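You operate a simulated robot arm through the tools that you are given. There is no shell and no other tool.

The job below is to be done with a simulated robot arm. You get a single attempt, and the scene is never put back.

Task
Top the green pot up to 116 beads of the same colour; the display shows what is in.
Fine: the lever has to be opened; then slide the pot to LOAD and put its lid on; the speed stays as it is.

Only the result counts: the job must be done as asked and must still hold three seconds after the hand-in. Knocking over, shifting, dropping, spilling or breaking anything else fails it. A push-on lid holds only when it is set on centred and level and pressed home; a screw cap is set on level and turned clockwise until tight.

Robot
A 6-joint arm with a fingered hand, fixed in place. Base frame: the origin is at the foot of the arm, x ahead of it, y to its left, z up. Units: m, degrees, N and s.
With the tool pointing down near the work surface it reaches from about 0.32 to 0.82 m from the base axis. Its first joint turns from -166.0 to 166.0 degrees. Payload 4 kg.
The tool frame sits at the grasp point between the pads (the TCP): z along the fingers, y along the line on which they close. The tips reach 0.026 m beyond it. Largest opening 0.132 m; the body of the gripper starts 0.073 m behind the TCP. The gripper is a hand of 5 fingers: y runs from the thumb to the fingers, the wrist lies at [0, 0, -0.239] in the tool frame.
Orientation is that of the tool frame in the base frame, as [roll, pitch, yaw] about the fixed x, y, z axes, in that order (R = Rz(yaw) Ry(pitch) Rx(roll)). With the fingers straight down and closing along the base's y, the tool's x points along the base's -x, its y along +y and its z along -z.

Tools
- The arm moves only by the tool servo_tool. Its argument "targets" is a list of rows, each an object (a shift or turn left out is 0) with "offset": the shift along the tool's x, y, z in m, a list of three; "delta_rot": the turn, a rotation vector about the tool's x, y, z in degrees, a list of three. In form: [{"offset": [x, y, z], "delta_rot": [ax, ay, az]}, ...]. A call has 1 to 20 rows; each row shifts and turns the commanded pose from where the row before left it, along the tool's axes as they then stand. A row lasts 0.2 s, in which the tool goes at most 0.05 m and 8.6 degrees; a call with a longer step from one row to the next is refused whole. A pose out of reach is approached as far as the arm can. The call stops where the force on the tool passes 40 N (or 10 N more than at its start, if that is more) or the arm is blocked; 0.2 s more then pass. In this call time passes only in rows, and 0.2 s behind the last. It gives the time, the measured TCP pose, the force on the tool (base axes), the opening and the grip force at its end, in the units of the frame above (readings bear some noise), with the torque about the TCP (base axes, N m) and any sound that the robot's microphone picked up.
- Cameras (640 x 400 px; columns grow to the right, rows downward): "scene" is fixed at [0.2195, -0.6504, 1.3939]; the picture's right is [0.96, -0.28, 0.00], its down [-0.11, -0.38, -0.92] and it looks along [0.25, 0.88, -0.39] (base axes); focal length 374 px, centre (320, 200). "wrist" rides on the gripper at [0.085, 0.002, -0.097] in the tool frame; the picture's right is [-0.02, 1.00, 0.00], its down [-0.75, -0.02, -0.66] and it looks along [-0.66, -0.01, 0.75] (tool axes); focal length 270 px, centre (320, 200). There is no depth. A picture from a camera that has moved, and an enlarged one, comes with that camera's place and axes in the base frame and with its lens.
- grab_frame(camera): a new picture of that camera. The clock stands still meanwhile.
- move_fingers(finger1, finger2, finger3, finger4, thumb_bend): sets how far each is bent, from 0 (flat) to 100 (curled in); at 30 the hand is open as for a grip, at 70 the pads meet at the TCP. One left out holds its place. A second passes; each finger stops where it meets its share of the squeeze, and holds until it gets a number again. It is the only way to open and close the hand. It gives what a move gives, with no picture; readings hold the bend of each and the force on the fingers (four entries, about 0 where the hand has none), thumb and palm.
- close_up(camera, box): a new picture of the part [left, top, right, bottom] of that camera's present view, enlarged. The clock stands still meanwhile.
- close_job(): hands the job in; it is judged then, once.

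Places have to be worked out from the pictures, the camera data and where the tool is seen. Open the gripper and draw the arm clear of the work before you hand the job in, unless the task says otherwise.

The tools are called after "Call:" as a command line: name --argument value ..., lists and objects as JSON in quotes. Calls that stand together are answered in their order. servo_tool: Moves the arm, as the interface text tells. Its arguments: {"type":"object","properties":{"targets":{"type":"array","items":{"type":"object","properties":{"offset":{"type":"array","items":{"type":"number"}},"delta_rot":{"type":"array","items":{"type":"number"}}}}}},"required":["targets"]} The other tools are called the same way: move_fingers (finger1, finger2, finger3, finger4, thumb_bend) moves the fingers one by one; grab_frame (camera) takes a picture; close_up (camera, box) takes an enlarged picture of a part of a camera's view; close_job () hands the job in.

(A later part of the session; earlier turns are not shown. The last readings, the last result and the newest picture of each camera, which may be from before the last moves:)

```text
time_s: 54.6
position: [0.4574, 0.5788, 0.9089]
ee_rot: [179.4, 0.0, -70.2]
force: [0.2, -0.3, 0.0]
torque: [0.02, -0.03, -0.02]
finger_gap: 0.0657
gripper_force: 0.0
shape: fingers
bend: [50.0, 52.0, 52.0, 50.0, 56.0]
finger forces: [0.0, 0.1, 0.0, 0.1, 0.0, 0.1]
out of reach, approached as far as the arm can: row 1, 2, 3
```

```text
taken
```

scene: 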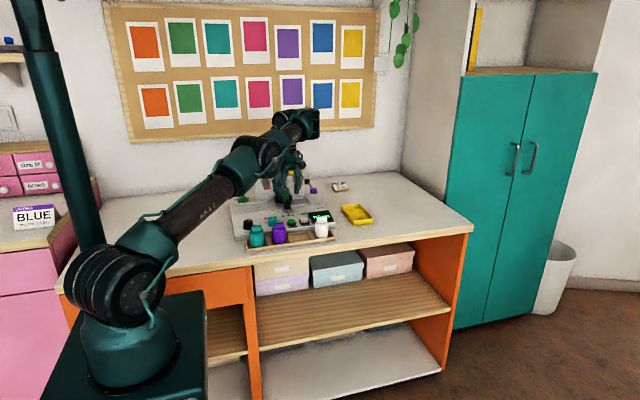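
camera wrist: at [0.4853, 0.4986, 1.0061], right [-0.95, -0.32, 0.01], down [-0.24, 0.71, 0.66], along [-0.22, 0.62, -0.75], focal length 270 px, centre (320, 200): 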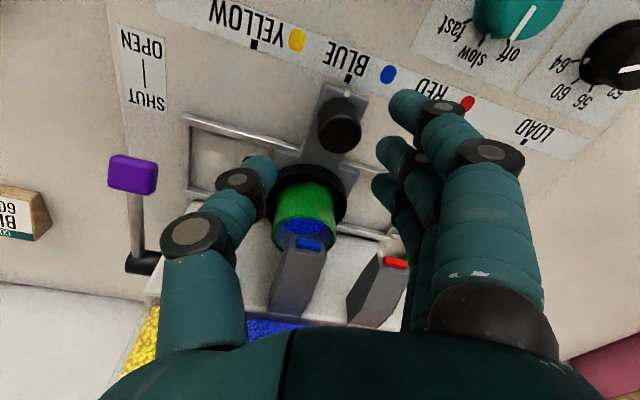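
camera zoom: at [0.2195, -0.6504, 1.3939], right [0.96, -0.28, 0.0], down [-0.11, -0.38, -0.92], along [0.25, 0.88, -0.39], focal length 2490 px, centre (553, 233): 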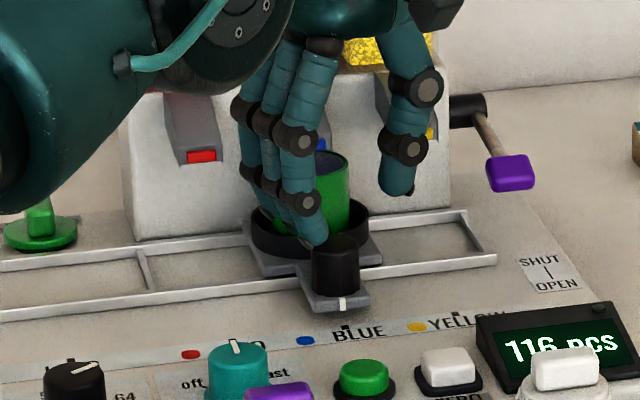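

The whole arm is only stretched: in the earlier limit episode the wrist flipped over, which costs about 0.2 m of reach. I need to flip it back high up in free space; first straight up, then back away from the machine.

Call:
servo_tool --targets '[{"offset": [0, 0, -0.03]}, {"offset": [0, 0, -0.04]}, {"offset": [0, 0, -0.04]}, {"offset": [0, 0, -0.04]}, {"offset": [0, 0, -0.04]}, {"offset": [0, 0, -0.04]}, {"offset": [0, 0, -0.04]}, {"offset": [0.03, 0.02, -0.02]}, {"offset": [0.03, 0.02, 0]}, {"offset": [0.03, 0.02, 0]}, {"offset": [0.03, 0.02, 0]}]'

Call:
grab_frame --camera "scene"

```text
time_s: 57.0
position: [0.4118, 0.4196, 1.1819]
ee_rot: [179.7, -0.4, -70.2]
force: [0.5, 0.4, 0.0]
torque: [-0.03, 0.0, 0.06]
finger_gap: 0.0661
gripper_force: 0.0
shape: fingers
bend: [50.0, 52.0, 52.0, 50.0, 56.0]
finger forces: [0.0, 0.0, 0.0, 0.0, 0.0, 0.0]
out of reach, approached as far as the arm can: row 4, 6, 7
```

```text
taken
```

scene: 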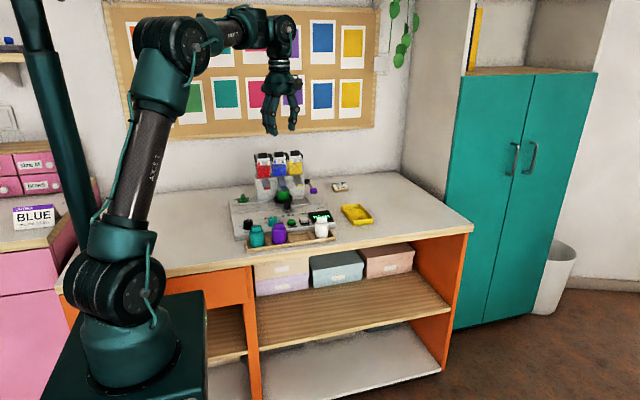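

It appears the wrist swung back to its original form on the way up (hand again directly under the wrist). I'll approach the handle position again from above and check that no reach limit is reported.

Call:
servo_tool --targets '[{"offset": [-0.0317, -0.0213, 0.025]}, {"offset": [-0.0317, -0.0213, 0.025]}, {"offset": [-0.0317, -0.0213, 0.025]}, {"offset": [-0.0317, -0.0213, 0.025]}, {"offset": [0, 0, 0.03]}, {"offset": [0, 0, 0.03]}]'

Call:
grab_frame --camera "scene"

Call:
grab_frame --camera "wrist"

```text
time_s: 58.4
position: [0.4595, 0.5742, 1.0337]
ee_rot: [-179.8, -1.0, -70.0]
force: [-0.6, 0.1, -0.9]
torque: [-0.08, -0.02, -0.01]
finger_gap: 0.066
gripper_force: 0.1
shape: fingers
bend: [50.0, 52.0, 52.0, 50.0, 56.0]
finger forces: [0.1, 0.0, 0.0, 0.1, 0.0, 0.0]
out of reach, approached as far as the arm can: row 5, 6
```

```text
taken
```

scene: 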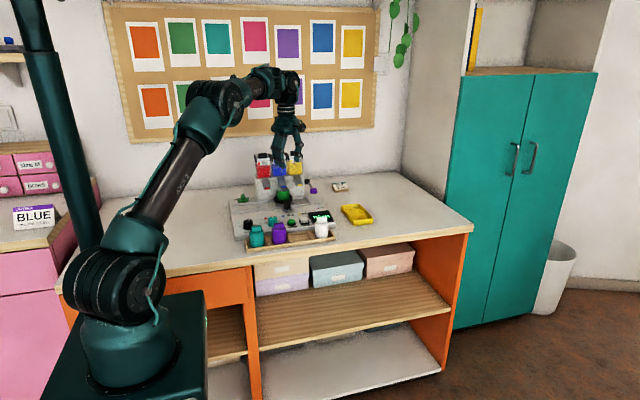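

```text
taken
camera wrist: at [0.4861, 0.496, 1.1309], right [-0.95, -0.32, 0.0], down [-0.25, 0.72, 0.65], along [-0.21, 0.61, -0.76], focal length 270 px, centre (320, 200)
```

wrist: 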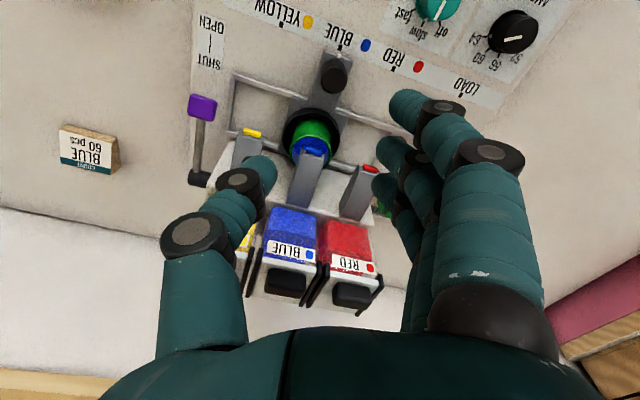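

Still limited, so the wrist is still in the flipped form. I'll zoom on the wrist to understand its structure.

Call:
close_up --camera "scene" --box '[180, 40, 340, 160]'

```text
3.33 times, centred on (260, 100) of scene
camera zoom: at [0.2195, -0.6504, 1.3939], right [0.96, -0.28, 0.0], down [-0.11, -0.38, -0.92], along [0.25, 0.88, -0.39], focal length 1245 px, centre (520, 533)
```

zoom: 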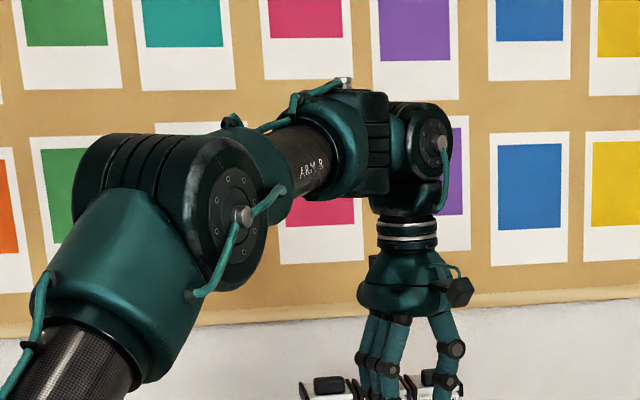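

The elbow is up as it should be, so I'll probe with a tiny move to see whether the limit persists here.

Call:
servo_tool --targets '[{"offset": [0, 0, 0]}, {"offset": [0, 0, 0.01]}]'

Call:
grab_frame --camera "scene"

```text
time_s: 59.0
position: [0.4509, 0.5695, 1.0145]
ee_rot: [179.6, 0.2, -70.1]
force: [0.3, 0.7, 0.9]
torque: [0.01, 0.01, -0.02]
finger_gap: 0.066
gripper_force: 0.1
shape: fingers
bend: [50.0, 52.0, 52.0, 50.0, 56.0]
finger forces: [0.0, 0.0, 0.0, 0.0, 0.0, 0.0]
```

```text
taken
```

scene: 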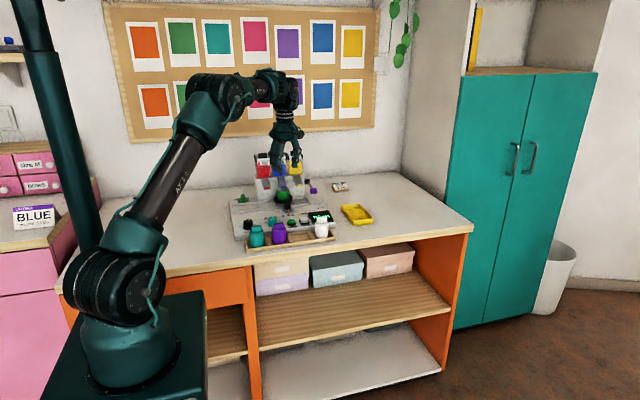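

Unflagged now: it converges to the commanded spot when moving slower. I'll lower gently with smaller steps.

Call:
servo_tool --targets '[{"offset": [0, 0, 0.01]}, {"offset": [0, 0, 0.01]}, {"offset": [0, 0, 0.01]}, {"offset": [0, 0, 0.01]}, {"offset": [0, 0, 0.01]}, {"offset": [0, 0, 0]}]'

Call:
grab_frame --camera "scene"

```text
time_s: 60.4
position: [0.4503, 0.5701, 0.9655]
ee_rot: [179.7, 0.1, -70.1]
force: [0.1, -0.1, 0.0]
torque: [0.0, 0.03, -0.03]
finger_gap: 0.0657
gripper_force: 0.0
shape: fingers
bend: [50.0, 52.0, 52.0, 50.0, 56.0]
finger forces: [0.1, 0.0, 0.1, 0.0, 0.0, 0.0]
```

```text
taken
```

scene: 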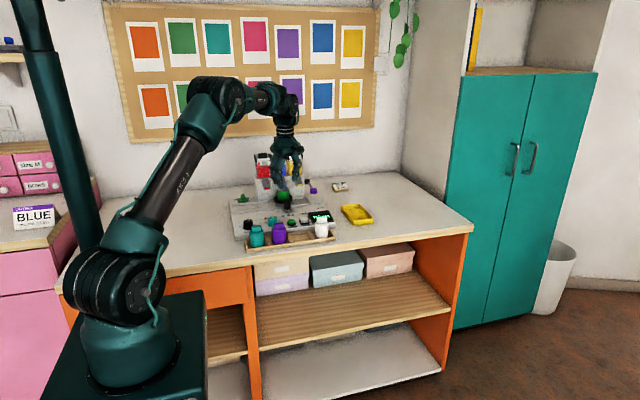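

Good: elbow up, no limit flagged, pose on target. Now the alignment over the handle.

Call:
grab_frame --camera "wrist"

Call:
close_up --camera "wrist" --box '[220, 60, 420, 240]'

```text
taken
camera wrist: at [0.4776, 0.4896, 1.0606], right [-0.95, -0.32, 0.01], down [-0.24, 0.71, 0.66], along [-0.22, 0.62, -0.75], focal length 270 px, centre (320, 200)
```

wrist: 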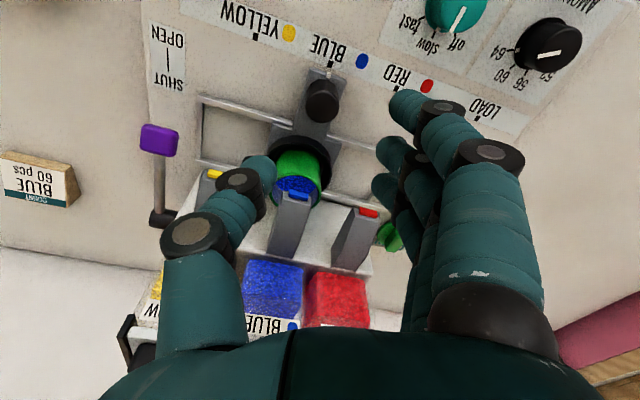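

```text
2.22 times, centred on (320, 150) of wrist
camera zoom: at [0.4776, 0.4896, 1.0606], right [-0.95, -0.32, 0.01], down [-0.24, 0.71, 0.66], along [-0.22, 0.62, -0.75], focal length 601 px, centre (320, 311)
```

zoom: 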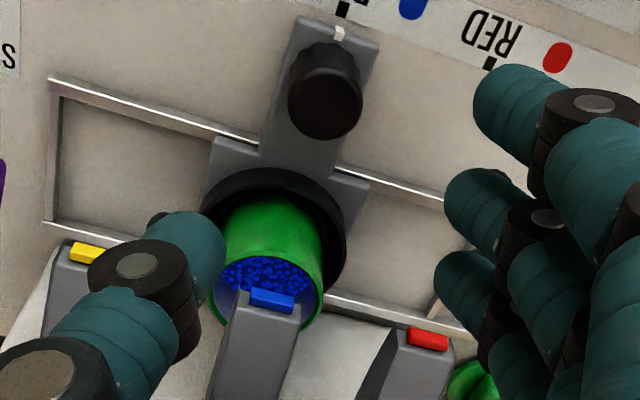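

The handle is centred between thumb and fingers. I'll go down slowly, checking at z≈0.905.

Call:
servo_tool --targets '[{"offset": [0.0005, 0.002, 0.012]}, {"offset": [0, 0, 0.012]}, {"offset": [0, 0, 0.012]}, {"offset": [0, 0, 0.012]}, {"offset": [0, 0, 0.012]}, {"offset": [0, 0, 0]}]'

Call:
close_up --camera "wrist" --box '[220, 60, 420, 240]'

Call:
close_up --camera "scene" --box '[250, 165, 320, 225]'

```text
time_s: 61.8
position: [0.4474, 0.5689, 0.9057]
ee_rot: [179.7, 0.1, -70.1]
force: [0.2, 0.6, -0.7]
torque: [0.02, 0.0, 0.0]
finger_gap: 0.0656
gripper_force: 0.1
shape: fingers
bend: [50.0, 52.0, 52.0, 50.0, 56.0]
finger forces: [0.0, 0.1, 0.0, 0.0, 0.0, 0.1]
```

```text
2.22 times, centred on (320, 150) of wrist
camera zoom: at [0.4756, 0.4885, 1.0007], right [-0.95, -0.32, 0.01], down [-0.24, 0.71, 0.66], along [-0.22, 0.62, -0.75], focal length 601 px, centre (320, 311)
```

zoom: 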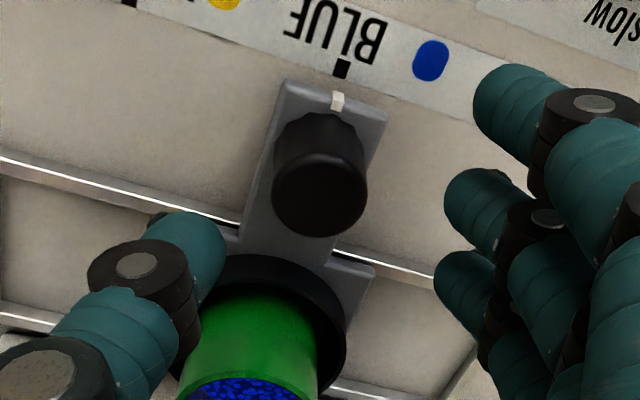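

```text
6.67 times, centred on (285, 195) of scene
camera zoom: at [0.2195, -0.6504, 1.3939], right [0.96, -0.28, 0.0], down [-0.11, -0.38, -0.92], along [0.25, 0.88, -0.39], focal length 2490 px, centre (553, 233)
```

zoom: 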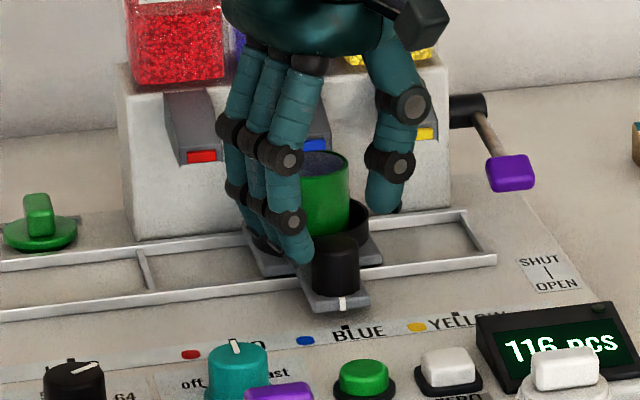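

Alignment is good. Down another 4 cm in small steps, watching the force.

Call:
servo_tool --targets '[{"offset": [0, 0, 0.01]}, {"offset": [0, 0, 0.01]}, {"offset": [0, 0, 0.008]}, {"offset": [0, 0, 0.006]}, {"offset": [0, 0, 0.004]}]'

Call:
close_up --camera "wrist" --box '[220, 60, 420, 240]'

Call:
close_up --camera "scene" --box '[250, 165, 320, 225]'

```text
time_s: 63.0
position: [0.4477, 0.5685, 0.868]
ee_rot: [179.7, 0.2, -70.1]
force: [0.1, 0.1, 0.5]
torque: [0.0, 0.02, 0.03]
finger_gap: 0.0658
gripper_force: 0.0
shape: fingers
bend: [50.0, 52.0, 52.0, 50.0, 56.0]
finger forces: [0.0, 0.0, 0.0, 0.0, 0.0, 0.0]
```

```text
2.22 times, centred on (320, 150) of wrist
camera zoom: at [0.4757, 0.4883, 0.9628], right [-0.95, -0.32, 0.01], down [-0.24, 0.71, 0.66], along [-0.22, 0.62, -0.75], focal length 601 px, centre (320, 311)
```

zoom: 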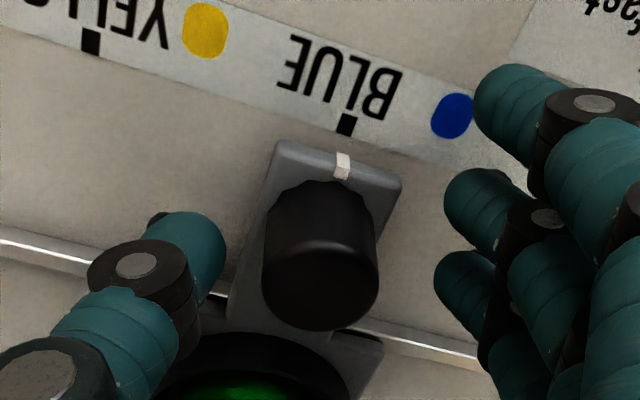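

```text
6.67 times, centred on (285, 195) of scene
camera zoom: at [0.2195, -0.6504, 1.3939], right [0.96, -0.28, 0.0], down [-0.11, -0.38, -0.92], along [0.25, 0.88, -0.39], focal length 2490 px, centre (553, 233)
```

zoom: 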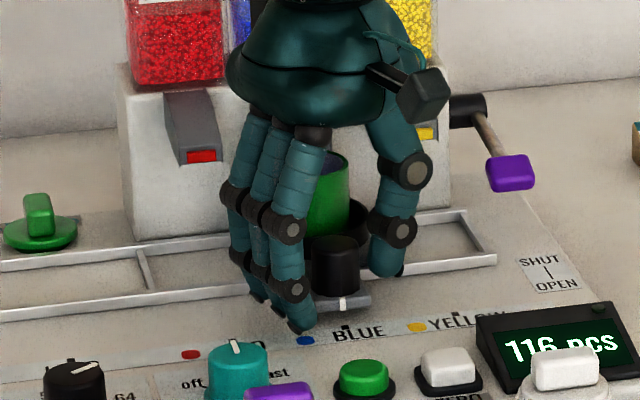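

The handle is between the pads, 15 mm deep. I'll go 3 mm lower and close thumb and fingers 2/3 on it.

Call:
servo_tool --targets '[{"offset": [0, -0.002, 0.002]}, {"offset": [0, 0, 0.001]}]'

Call:
move_fingers --finger2 70 --finger3 70 --thumb_bend 70

Call:
close_up --camera "wrist" --box '[220, 60, 420, 240]'

```text
time_s: 63.6
position: [0.449, 0.5691, 0.8627]
ee_rot: [179.7, 0.1, -70.1]
force: [0.5, 0.9, 0.6]
torque: [-0.03, -0.01, 0.0]
finger_gap: 0.066
gripper_force: 0.2
shape: fingers
bend: [50.0, 52.0, 52.0, 50.0, 56.0]
finger forces: [0.0, 0.0, 0.0, 0.0, 0.0, 0.0]
```

```text
time_s: 64.6
position: [0.4501, 0.5703, 0.8637]
ee_rot: [179.7, 0.2, -70.0]
force: [-2.8, -2.1, 11.9]
torque: [-0.35, 0.4, -0.08]
finger_gap: 0.0542
gripper_force: 19.4
shape: fingers
bend: [50.0, 65.0, 66.0, 50.0, 67.0]
finger forces: [0.1, 26.9, 3.5, 0.0, 8.1, 0.1]
```

```text
2.22 times, centred on (320, 150) of wrist
camera zoom: at [0.4775, 0.4892, 0.9605], right [-0.95, -0.32, 0.0], down [-0.24, 0.71, 0.66], along [-0.22, 0.62, -0.75], focal length 601 px, centre (320, 311)
```

zoom: 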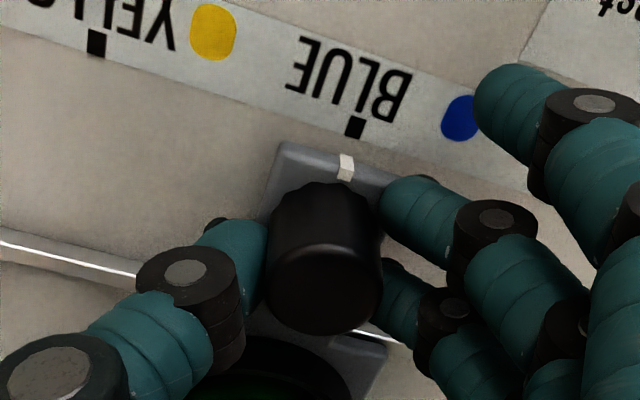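

Gripped, but fingertips press on the bracket (Fz≈12 N). I'll lift 3 mm to relieve that.

Call:
servo_tool --targets '[{"offset": [0, 0, -0.0015]}, {"offset": [0, 0, -0.0015]}]'

```text
time_s: 65.2
position: [0.4494, 0.5696, 0.8659]
ee_rot: [179.5, 0.1, -70.1]
force: [-2.0, 1.5, -7.1]
torque: [0.05, 0.19, -0.08]
finger_gap: 0.0543
gripper_force: 8.3
shape: fingers
bend: [50.0, 63.0, 66.0, 50.0, 67.0]
finger forces: [0.1, 6.3, 3.3, 0.1, 7.2, 0.0]
```

Now a gentle start of the slide in −x: 3 cm first.

Call:
servo_tool --targets '[{"offset": [-0.0017, 0.0047, 0.001]}, {"offset": [-0.0034, 0.0094, 0]}, {"offset": [-0.0034, 0.0094, 0]}, {"offset": [-0.0017, 0.0047, 0]}]'

Call:
close_up --camera "wrist" --box '[220, 60, 420, 240]'

Call:
close_up --camera "scene" --box '[240, 150, 340, 235]'

```text
time_s: 66.2
position: [0.4181, 0.5693, 0.8655]
ee_rot: [179.7, 0.1, -70.0]
force: [1.6, -4.0, -3.2]
torque: [-0.12, 0.09, -0.05]
finger_gap: 0.0554
gripper_force: 7.6
shape: fingers
bend: [50.0, 63.0, 67.0, 50.0, 66.0]
finger forces: [0.0, 6.2, 1.6, 0.0, 6.9, 0.0]
```

```text
2.22 times, centred on (320, 150) of wrist
camera zoom: at [0.4474, 0.4892, 0.9618], right [-0.95, -0.32, 0.01], down [-0.24, 0.71, 0.66], along [-0.22, 0.62, -0.75], focal length 601 px, centre (320, 311)
```

zoom: 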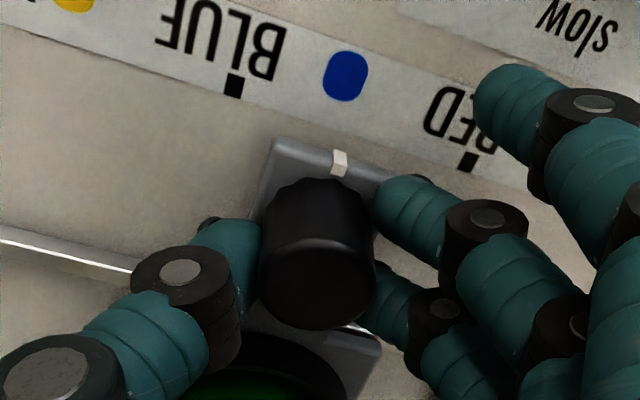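

```text
4.71 times, centred on (290, 192) of scene
camera zoom: at [0.2195, -0.6504, 1.3939], right [0.96, -0.28, 0.0], down [-0.11, -0.38, -0.92], along [0.25, 0.88, -0.39], focal length 1758 px, centre (461, 235)
```

zoom: 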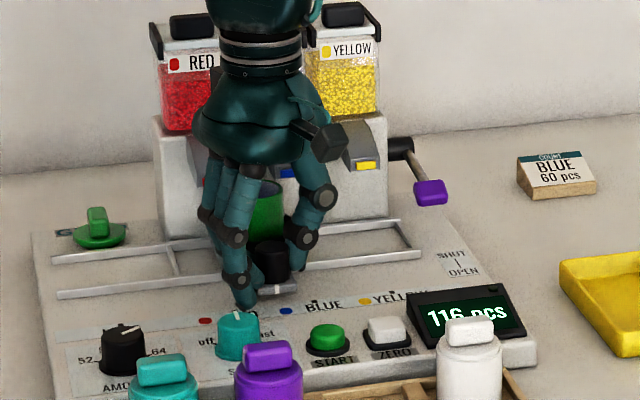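

The carriage follows smoothly. I continue 8 cm toward LOAD.

Call:
servo_tool --targets '[{"offset": [-0.0034, 0.0094, 0]}, {"offset": [-0.0034, 0.0094, 0]}, {"offset": [-0.0034, 0.0094, 0]}, {"offset": [-0.0034, 0.0094, 0]}, {"offset": [-0.0034, 0.0094, 0]}, {"offset": [-0.0034, 0.0094, 0]}, {"offset": [-0.0034, 0.0094, 0]}, {"offset": [-0.0034, 0.0094, 0]}]'

Call:
close_up --camera "wrist" --box '[220, 60, 420, 240]'

Call:
close_up --camera "scene" --box '[220, 150, 320, 235]'

```text
time_s: 68.0
position: [0.3385, 0.5696, 0.8669]
ee_rot: [179.8, 0.0, -70.1]
force: [1.3, 0.5, -6.7]
torque: [-0.03, 0.07, -0.05]
finger_gap: 0.0553
gripper_force: 7.3
shape: fingers
bend: [50.0, 63.0, 68.0, 50.0, 66.0]
finger forces: [0.0, 5.5, 1.6, 0.1, 7.4, 0.0]
```

```text
2.22 times, centred on (320, 150) of wrist
camera zoom: at [0.3671, 0.4892, 0.9628], right [-0.95, -0.32, 0.01], down [-0.24, 0.71, 0.66], along [-0.22, 0.62, -0.75], focal length 601 px, centre (320, 311)
```

zoom: 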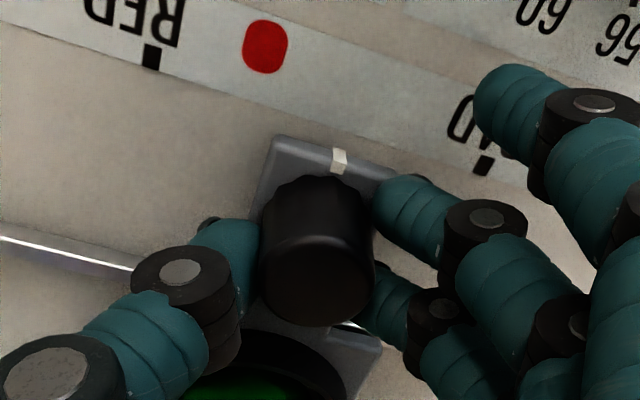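

```text
4.71 times, centred on (270, 192) of scene
camera zoom: at [0.2195, -0.6504, 1.3939], right [0.96, -0.28, 0.0], down [-0.11, -0.38, -0.92], along [0.25, 0.88, -0.39], focal length 1758 px, centre (555, 235)
```

zoom: 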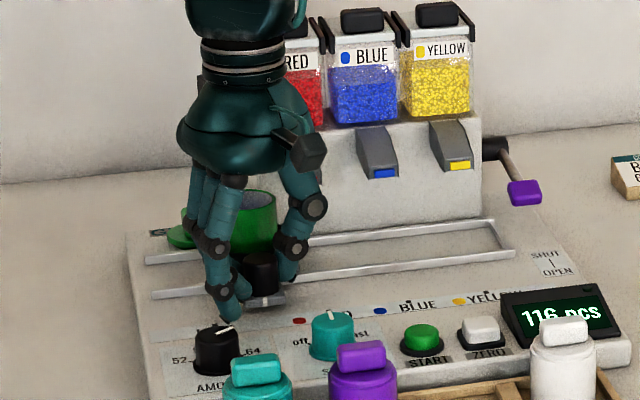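

LOAD mark is visible; by comparison with how the BLUE mark sat relative to the pointer, about 33.5 mm remain. I'll move that much.

Call:
servo_tool --targets '[{"offset": [-0.0034, 0.0094, 0]}, {"offset": [-0.0034, 0.0094, 0]}, {"offset": [-0.0034, 0.0094, 0]}, {"offset": [-0.0012, 0.0033, 0]}]'

Call:
close_up --camera "wrist" --box '[220, 60, 420, 240]'

Call:
close_up --camera "scene" --box '[220, 150, 320, 235]'

```text
time_s: 69.0
position: [0.305, 0.569, 0.8672]
ee_rot: [179.7, 0.1, -70.1]
force: [-0.6, 0.5, -5.0]
torque: [-0.04, 0.1, -0.07]
finger_gap: 0.0556
gripper_force: 7.1
shape: fingers
bend: [50.0, 63.0, 68.0, 50.0, 66.0]
finger forces: [0.0, 5.9, 2.0, 0.0, 6.8, 0.0]
```

```text
2.22 times, centred on (320, 150) of wrist
camera zoom: at [0.3332, 0.4893, 0.9628], right [-0.95, -0.32, 0.01], down [-0.24, 0.71, 0.66], along [-0.22, 0.62, -0.75], focal length 601 px, centre (320, 311)
```

zoom: 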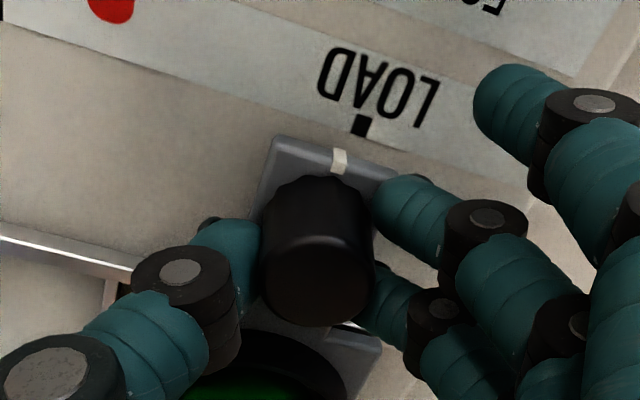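

```text
4.71 times, centred on (270, 192) of scene
camera zoom: at [0.2195, -0.6504, 1.3939], right [0.96, -0.28, 0.0], down [-0.11, -0.38, -0.92], along [0.25, 0.88, -0.39], focal length 1758 px, centre (555, 235)
```

zoom: 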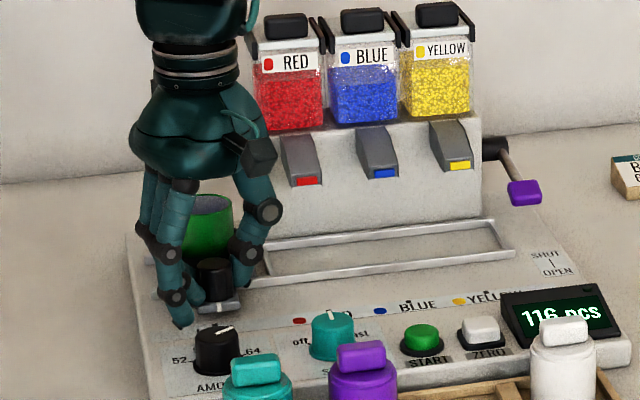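

The pointer is still about 3 mm short of the LOAD mark; a small further move.

Call:
servo_tool --targets '[{"offset": [-0.0005, 0.0014, 0]}, {"offset": [-0.0005, 0.0014, 0]}]'

Call:
close_up --camera "wrist" --box '[220, 60, 420, 240]'

```text
time_s: 69.6
position: [0.302, 0.5698, 0.8663]
ee_rot: [179.7, 0.1, -70.1]
force: [-1.3, 0.5, -3.7]
torque: [-0.11, 0.17, -0.1]
finger_gap: 0.0552
gripper_force: 7.7
shape: fingers
bend: [50.0, 62.0, 68.0, 50.0, 66.0]
finger forces: [0.0, 6.2, 2.2, 0.0, 6.7, 0.0]
```

```text
2.22 times, centred on (320, 150) of wrist
camera zoom: at [0.3303, 0.4893, 0.9628], right [-0.95, -0.32, 0.01], down [-0.24, 0.71, 0.66], along [-0.22, 0.62, -0.75], focal length 601 px, centre (320, 311)
```

zoom: 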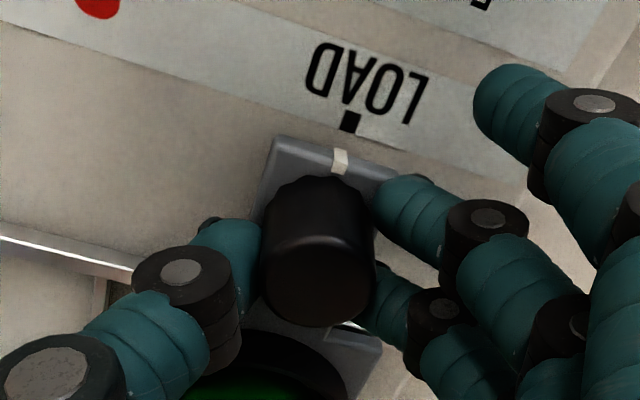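

Pointer now sits relative to LOAD exactly as it did at BLUE. I'll open the fingers and check it stays.

Call:
move_fingers --finger2 54 --finger3 54 --thumb_bend 54

Call:
close_up --camera "wrist" --box '[220, 60, 420, 240]'

```text
time_s: 70.6
position: [0.3021, 0.5697, 0.8673]
ee_rot: [179.7, 0.2, -70.1]
force: [-0.2, -0.2, 0.6]
torque: [-0.01, -0.03, -0.01]
finger_gap: 0.0679
gripper_force: 0.1
shape: fingers
bend: [50.0, 54.0, 54.0, 50.0, 54.0]
finger forces: [0.0, 0.0, 0.0, 0.0, 0.0, 0.0]
```

```text
2.22 times, centred on (320, 150) of wrist
camera zoom: at [0.3305, 0.4892, 0.9628], right [-0.95, -0.32, 0.01], down [-0.24, 0.71, 0.66], along [-0.22, 0.62, -0.75], focal length 601 px, centre (320, 311)
```

zoom: 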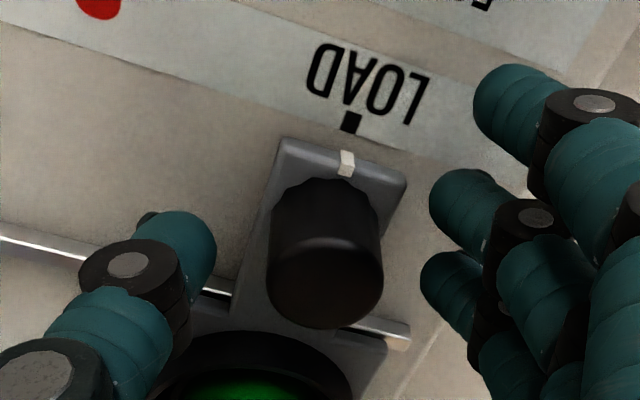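

After release the pointer relation (3, −41 px) equals the ungripped one at BLUE (2, −40 px), so it seated at LOAD. Rising straight up.

Call:
servo_tool --targets '[{"offset": [0, 0, -0.01]}, {"offset": [0, 0, -0.015]}, {"offset": [0, 0, -0.02]}, {"offset": [0, 0, -0.025]}, {"offset": [0, 0, -0.025]}, {"offset": [0, 0, -0.025]}, {"offset": [0, 0, -0.025]}]'

Call:
grab_frame --camera "wrist"

Call:
close_up --camera "scene" --box '[220, 150, 320, 235]'

```text
time_s: 72.2
position: [0.3035, 0.5692, 1.0129]
ee_rot: [179.6, 0.1, -70.1]
force: [-0.4, 0.0, -0.5]
torque: [-0.01, 0.01, 0.02]
finger_gap: 0.0682
gripper_force: 0.0
shape: fingers
bend: [50.0, 54.0, 54.0, 50.0, 54.0]
finger forces: [0.1, 0.0, 0.0, 0.0, 0.0, 0.1]
```

```text
taken
camera wrist: at [0.3316, 0.4894, 1.1079], right [-0.95, -0.32, 0.01], down [-0.24, 0.71, 0.66], along [-0.22, 0.62, -0.75], focal length 270 px, centre (320, 200)
```

wrist: 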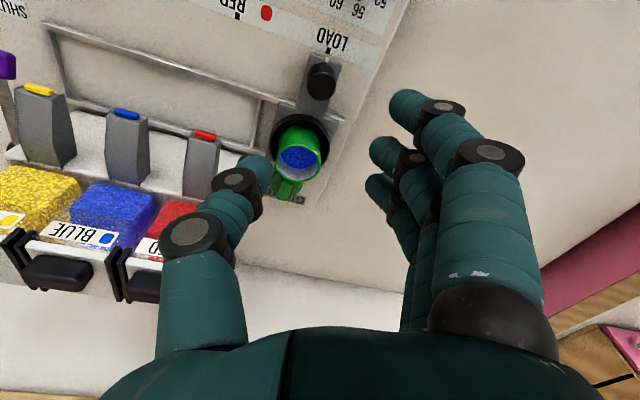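

```text
4.71 times, centred on (270, 192) of scene
camera zoom: at [0.2195, -0.6504, 1.3939], right [0.96, -0.28, 0.0], down [-0.11, -0.38, -0.92], along [0.25, 0.88, -0.39], focal length 1758 px, centre (555, 235)
```

zoom: 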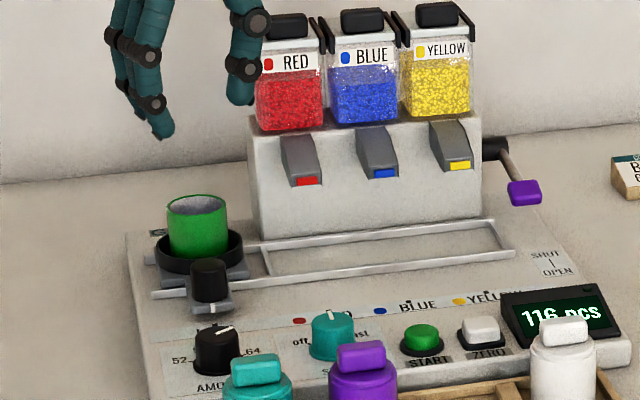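

The pot sits at LOAD with the lid right behind it. I'll enlarge the lid region in the current wrist view.

Call:
close_up --camera "wrist" --box '[240, 110, 360, 220]'

```text
3.64 times, centred on (300, 165) of wrist
camera zoom: at [0.3316, 0.4894, 1.1079], right [-0.95, -0.32, 0.01], down [-0.24, 0.71, 0.66], along [-0.22, 0.62, -0.75], focal length 983 px, centre (393, 327)
```

zoom: 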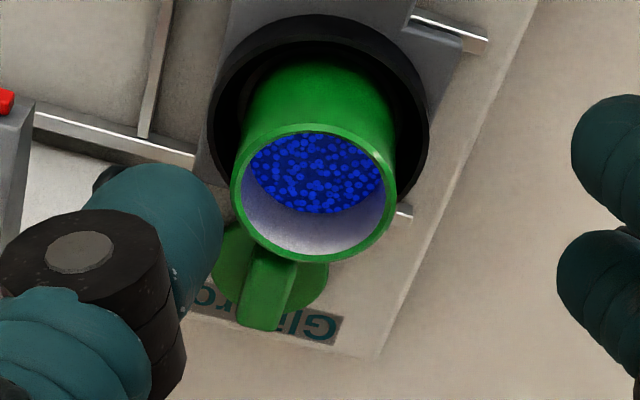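

I need a view of the tab's shape from the side. I'll rise a bit, turn to yaw 180° and move to the left of the lid so the camera looks along +x at it.

Call:
servo_tool --targets '[{"offset": [0, 0, -0.03]}, {"delta_rot": [0, 0, 7.85]}, {"delta_rot": [0, 0, 7.85]}, {"delta_rot": [0, 0, 7.85]}, {"delta_rot": [0, 0, 7.85]}, {"delta_rot": [0, 0, 7.85]}, {"delta_rot": [0, 0, 7.85]}, {"delta_rot": [0, 0, 7.85]}, {"delta_rot": [0, 0, 7.85]}, {"delta_rot": [0, 0, 7.85]}, {"delta_rot": [0, 0, 7.85]}, {"delta_rot": [0, 0, 7.85]}, {"delta_rot": [0, 0, 7.85]}, {"delta_rot": [0, 0, 7.85]}, {"delta_rot": [0, 0, 7.85]}]'

Call:
servo_tool --targets '[{"offset": [0.021, 0.0275, 0]}, {"offset": [0.021, 0.0275, 0]}, {"offset": [0.021, 0.0275, 0]}, {"offset": [0.021, 0.0275, 0]}, {"offset": [0, 0, 0]}]'

Call:
grab_frame --camera "wrist"

Call:
grab_frame --camera "scene"

```text
time_s: 75.4
position: [0.3043, 0.5699, 1.0421]
ee_rot: [180.0, -0.3, 179.9]
force: [0.3, -0.2, 0.7]
torque: [-0.02, 0.01, 0.01]
finger_gap: 0.0681
gripper_force: 0.1
shape: fingers
bend: [50.0, 54.0, 54.0, 50.0, 54.0]
finger forces: [0.0, 0.0, 0.0, 0.0, 0.0, 0.0]
```

```text
time_s: 76.6
position: [0.2187, 0.6798, 1.0436]
ee_rot: [180.0, -0.4, 180.0]
force: [1.0, -0.8, -0.3]
torque: [0.03, 0.01, -0.02]
finger_gap: 0.068
gripper_force: 0.0
shape: fingers
bend: [50.0, 54.0, 54.0, 50.0, 54.0]
finger forces: [0.0, 0.1, 0.0, 0.0, 0.0, 0.0]
```

```text
taken
camera wrist: at [0.1363, 0.6821, 1.1394], right [0.02, 1.0, 0.0], down [0.76, -0.02, 0.65], along [0.65, -0.01, -0.76], focal length 270 px, centre (320, 200)
```

wrist: 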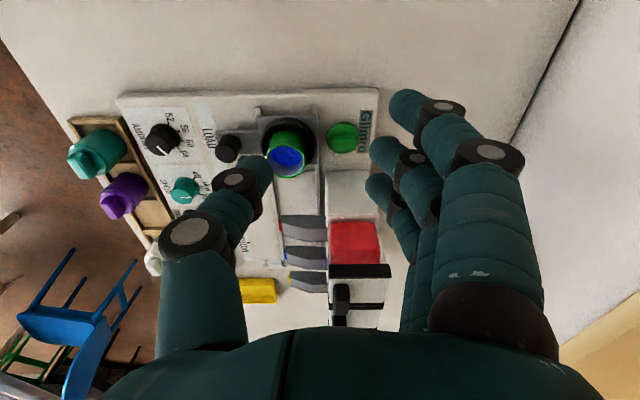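

```text
taken
```

scene: 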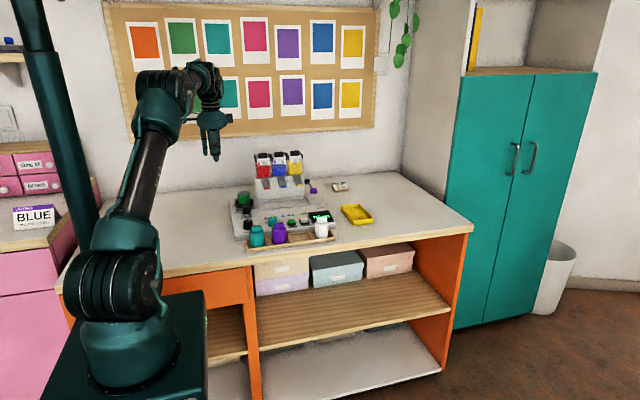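

Good view of lid and pot; enlarging.

Call:
close_up --camera "wrist" --box '[240, 100, 390, 200]'

Call:
close_up --camera "wrist" --box '[310, 105, 390, 165]'

```text
4.00 times, centred on (315, 150) of wrist
camera zoom: at [0.1363, 0.6821, 1.1394], right [0.02, 1.0, 0.0], down [0.76, -0.02, 0.65], along [0.65, -0.01, -0.76], focal length 1081 px, centre (340, 400)
```

zoom: 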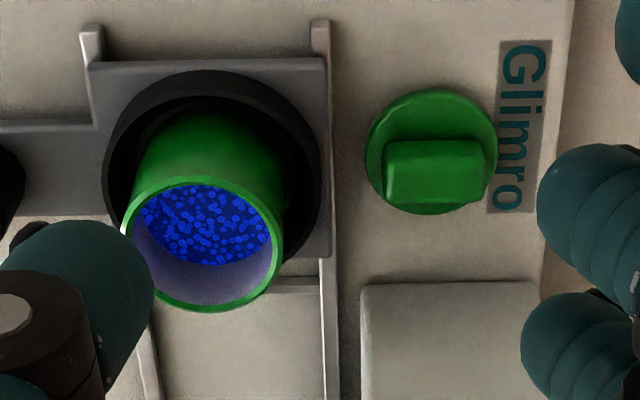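

```text
6.67 times, centred on (350, 135) of wrist
camera zoom: at [0.1363, 0.6821, 1.1394], right [0.02, 1.0, 0.0], down [0.76, -0.02, 0.65], along [0.65, -0.01, -0.76], focal length 1802 px, centre (120, 633)
```

zoom: 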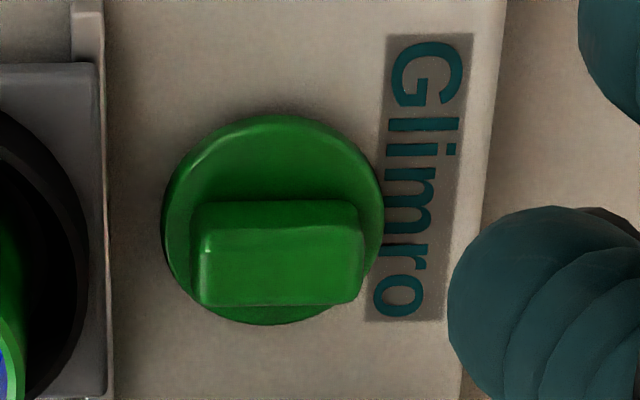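

The tab is a bar about 29 mm long (along y) and 15 mm thick, lid centre ≈(0.2985, 0.7077), pot centre ≈(0.303, 0.641). I'll grip the bar by its ends with the hand at yaw 180°, so it stays clear of the hopper block; moving over the lid high first.

Call:
move_fingers --finger1 48 --finger2 54 --finger3 54 --finger4 48 --thumb_bend 58

Call:
servo_tool --targets '[{"delta_rot": [0, -0.35, 0]}, {"offset": [-0.019, 0.0077, 0]}, {"offset": [-0.019, 0.0077, 0]}, {"offset": [-0.019, 0.0077, 0]}, {"offset": [-0.0195, 0.0078, 0]}, {"offset": [0, 0, 0.015]}, {"offset": [0, 0, 0.015]}, {"offset": [0, 0, 0.015]}, {"offset": [0, 0, 0]}]'

Call:
grab_frame --camera "wrist"

Call:
close_up --camera "scene" --box '[200, 130, 300, 220]'

```text
time_s: 77.6
position: [0.221, 0.6809, 1.0429]
ee_rot: [-180.0, -0.3, -180.0]
force: [0.7, 0.0, 0.0]
torque: [0.01, 0.01, 0.01]
finger_gap: 0.0675
gripper_force: 0.1
shape: fingers
bend: [48.0, 54.0, 54.0, 48.0, 57.0]
finger forces: [0.0, 0.0, 0.0, 0.1, 0.1, 0.0]
```

```text
time_s: 79.6
position: [0.2963, 0.7107, 0.9968]
ee_rot: [180.0, 0.0, -179.9]
force: [-0.1, -0.4, 0.4]
torque: [0.01, 0.0, 0.03]
finger_gap: 0.0675
gripper_force: 0.0
shape: fingers
bend: [48.0, 54.0, 54.0, 48.0, 57.0]
finger forces: [0.0, 0.1, 0.0, 0.1, 0.0, 0.0]
```

```text
taken
camera wrist: at [0.2121, 0.7119, 1.0933], right [0.02, 1.0, 0.0], down [0.75, -0.02, 0.66], along [0.66, -0.01, -0.75], focal length 270 px, centre (320, 200)
```

wrist: 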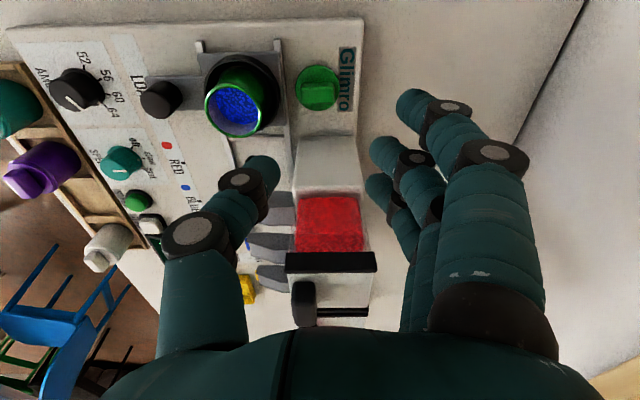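

```text
4.44 times, centred on (250, 175) of scene
camera zoom: at [0.2195, -0.6504, 1.3939], right [0.96, -0.28, 0.0], down [-0.11, -0.38, -0.92], along [0.25, 0.88, -0.39], focal length 1660 px, centre (631, 311)
```

zoom: 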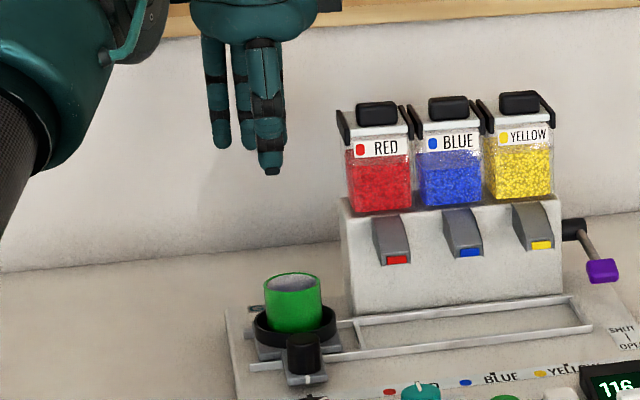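

Call:
close_up --camera "wrist" --box '[190, 40, 370, 160]'

```text
3.33 times, centred on (280, 100) of wrist
camera zoom: at [0.2121, 0.7119, 1.0933], right [0.02, 1.0, 0.0], down [0.75, -0.02, 0.66], along [0.66, -0.01, -0.75], focal length 901 px, centre (453, 533)
```

zoom: 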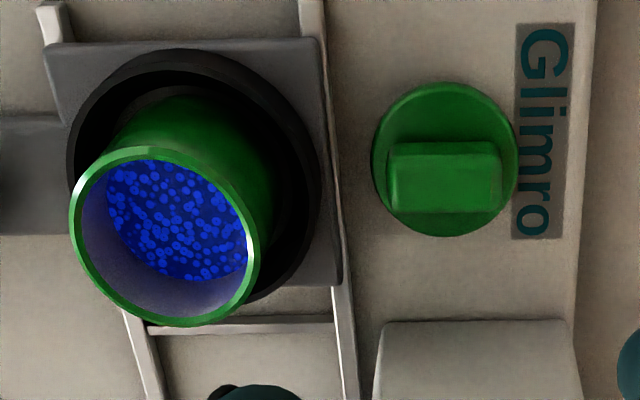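

Lid centre measures (0.2995, 0.7088), and the pot is 70 mm in front of it and 3 mm to +x. I'm well placed; I'll descend to z≈0.91 and re-check clearances.

Call:
servo_tool --targets '[{"offset": [0, 0, 0.015]}, {"offset": [0, 0, 0.015]}, {"offset": [0, 0, 0.015]}, {"offset": [0, 0, 0.015]}, {"offset": [0, 0, 0.015]}, {"offset": [0, 0, 0.01]}, {"offset": [0, 0, 0]}]'

Call:
grab_frame --camera "wrist"

Call:
close_up --camera "scene" --box '[205, 150, 285, 220]'

```text
time_s: 81.2
position: [0.2966, 0.71, 0.9116]
ee_rot: [180.0, 0.0, 179.9]
force: [-0.1, -0.3, -0.3]
torque: [0.02, 0.0, 0.0]
finger_gap: 0.0674
gripper_force: 0.0
shape: fingers
bend: [48.0, 54.0, 54.0, 48.0, 57.0]
finger forces: [0.1, 0.1, 0.0, 0.0, 0.1, 0.0]
```

```text
taken
camera wrist: at [0.2119, 0.7116, 1.0082], right [0.02, 1.0, 0.0], down [0.75, -0.02, 0.66], along [0.66, -0.01, -0.75], focal length 270 px, centre (320, 200)
```

wrist: 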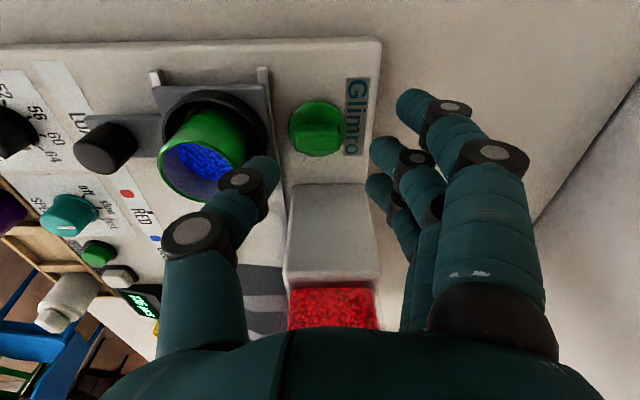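

```text
5.71 times, centred on (245, 185) of scene
camera zoom: at [0.2195, -0.6504, 1.3939], right [0.96, -0.28, 0.0], down [-0.11, -0.38, -0.92], along [0.25, 0.88, -0.39], focal length 2134 px, centre (749, 286)
```

zoom: 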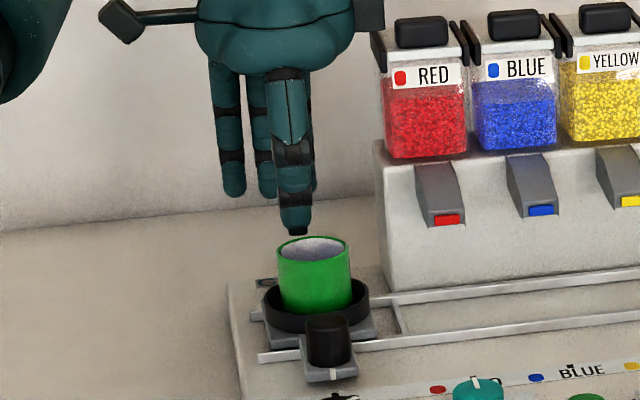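

There's a box on the hand's far side that would hit the RED hopper if I went straight down. Leaning the hand 14° to −x about its closing axis avoids that while keeping the pad faces square to the tab ends; I'll curl finger 4 and tilt now.

Call:
move_fingers --finger1 25 --finger4 100

Call:
servo_tool --targets '[{"delta_rot": [0, -4.7, 0]}, {"delta_rot": [0, -4.7, 0]}, {"delta_rot": [0, -4.6, 0]}, {"offset": [0, 0, 0]}]'

Call:
grab_frame --camera "wrist"

Call:
close_up --camera "scene" --box '[205, 130, 295, 220]'

```text
time_s: 82.2
position: [0.2946, 0.71, 0.912]
ee_rot: [179.9, 0.0, -179.9]
force: [-0.5, -0.4, 0.1]
torque: [-0.04, -0.02, -0.02]
finger_gap: 0.1008
gripper_force: 0.1
shape: fingers
bend: [25.0, 54.0, 54.0, 100.0, 57.0]
finger forces: [0.0, 0.0, 0.0, 0.0, 0.0, 0.1]
```

```text
time_s: 83.2
position: [0.2962, 0.7113, 0.9134]
ee_rot: [180.0, 14.1, -180.0]
force: [0.2, 0.1, 0.2]
torque: [0.0, 0.0, -0.03]
finger_gap: 0.1009
gripper_force: 0.0
shape: fingers
bend: [25.0, 54.0, 54.0, 100.0, 57.0]
finger forces: [0.0, 0.0, 0.0, 0.1, 0.1, 0.0]
```

```text
taken
camera wrist: at [0.191, 0.7121, 0.9852], right [0.02, 1.0, 0.01], down [0.57, -0.02, 0.82], along [0.82, -0.01, -0.57], focal length 270 px, centre (320, 200)
```

wrist: 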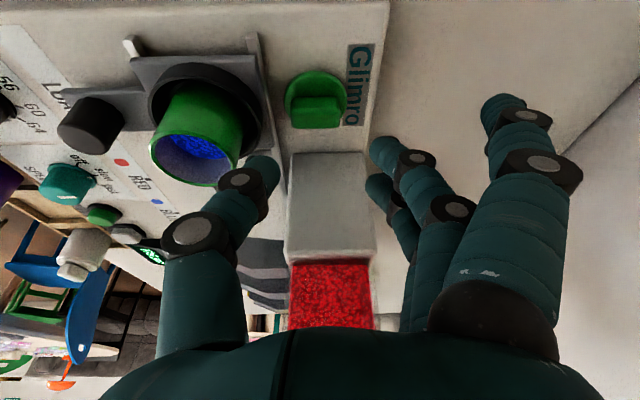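

```text
4.44 times, centred on (250, 175) of scene
camera zoom: at [0.2195, -0.6504, 1.3939], right [0.96, -0.28, 0.0], down [-0.11, -0.38, -0.92], along [0.25, 0.88, -0.39], focal length 1660 px, centre (631, 311)
```

zoom: 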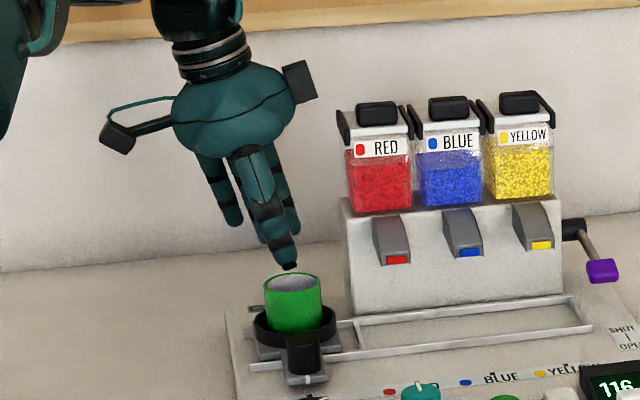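

Clear of the hopper now. Descending vertically toward the tab (offsets combined for the tilt).

Call:
servo_tool --targets '[{"offset": [0.0034, 0, 0.0095]}, {"offset": [0.0024, 0, 0.0097]}, {"offset": [0.0024, 0, 0.0097]}, {"offset": [0, 0, 0]}]'

Call:
close_up --camera "wrist" --box '[220, 70, 420, 220]'

Call:
close_up --camera "scene" --box '[215, 150, 285, 215]'

```text
time_s: 84.2
position: [0.2949, 0.7118, 0.882]
ee_rot: [180.0, 14.0, 180.0]
force: [-0.6, 0.4, 0.6]
torque: [0.04, 0.0, 0.03]
finger_gap: 0.1007
gripper_force: 0.0
shape: fingers
bend: [25.0, 54.0, 54.0, 100.0, 57.0]
finger forces: [0.1, 0.1, 0.0, 0.0, 0.0, 0.0]
```

```text
2.67 times, centred on (320, 145) of wrist
camera zoom: at [0.19, 0.7122, 0.9545], right [0.02, 1.0, 0.01], down [0.57, -0.02, 0.82], along [0.82, -0.01, -0.57], focal length 721 px, centre (320, 347)
```

zoom: 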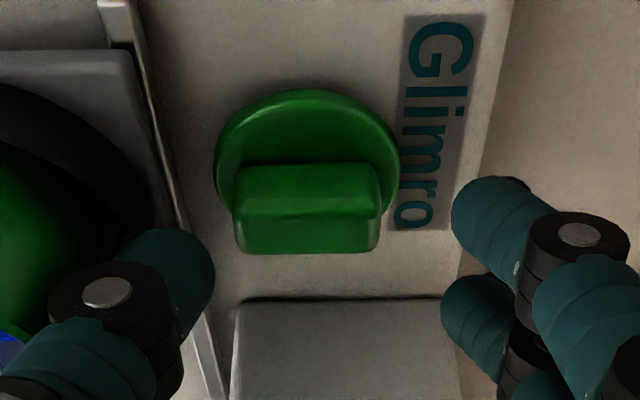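

```text
6.15 times, centred on (250, 182) of scene
camera zoom: at [0.2195, -0.6504, 1.3939], right [0.96, -0.28, 0.0], down [-0.11, -0.38, -0.92], along [0.25, 0.88, -0.39], focal length 2298 px, centre (751, 308)
```

zoom: 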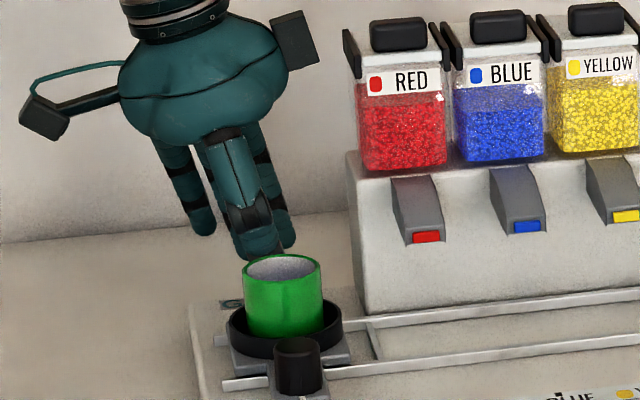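

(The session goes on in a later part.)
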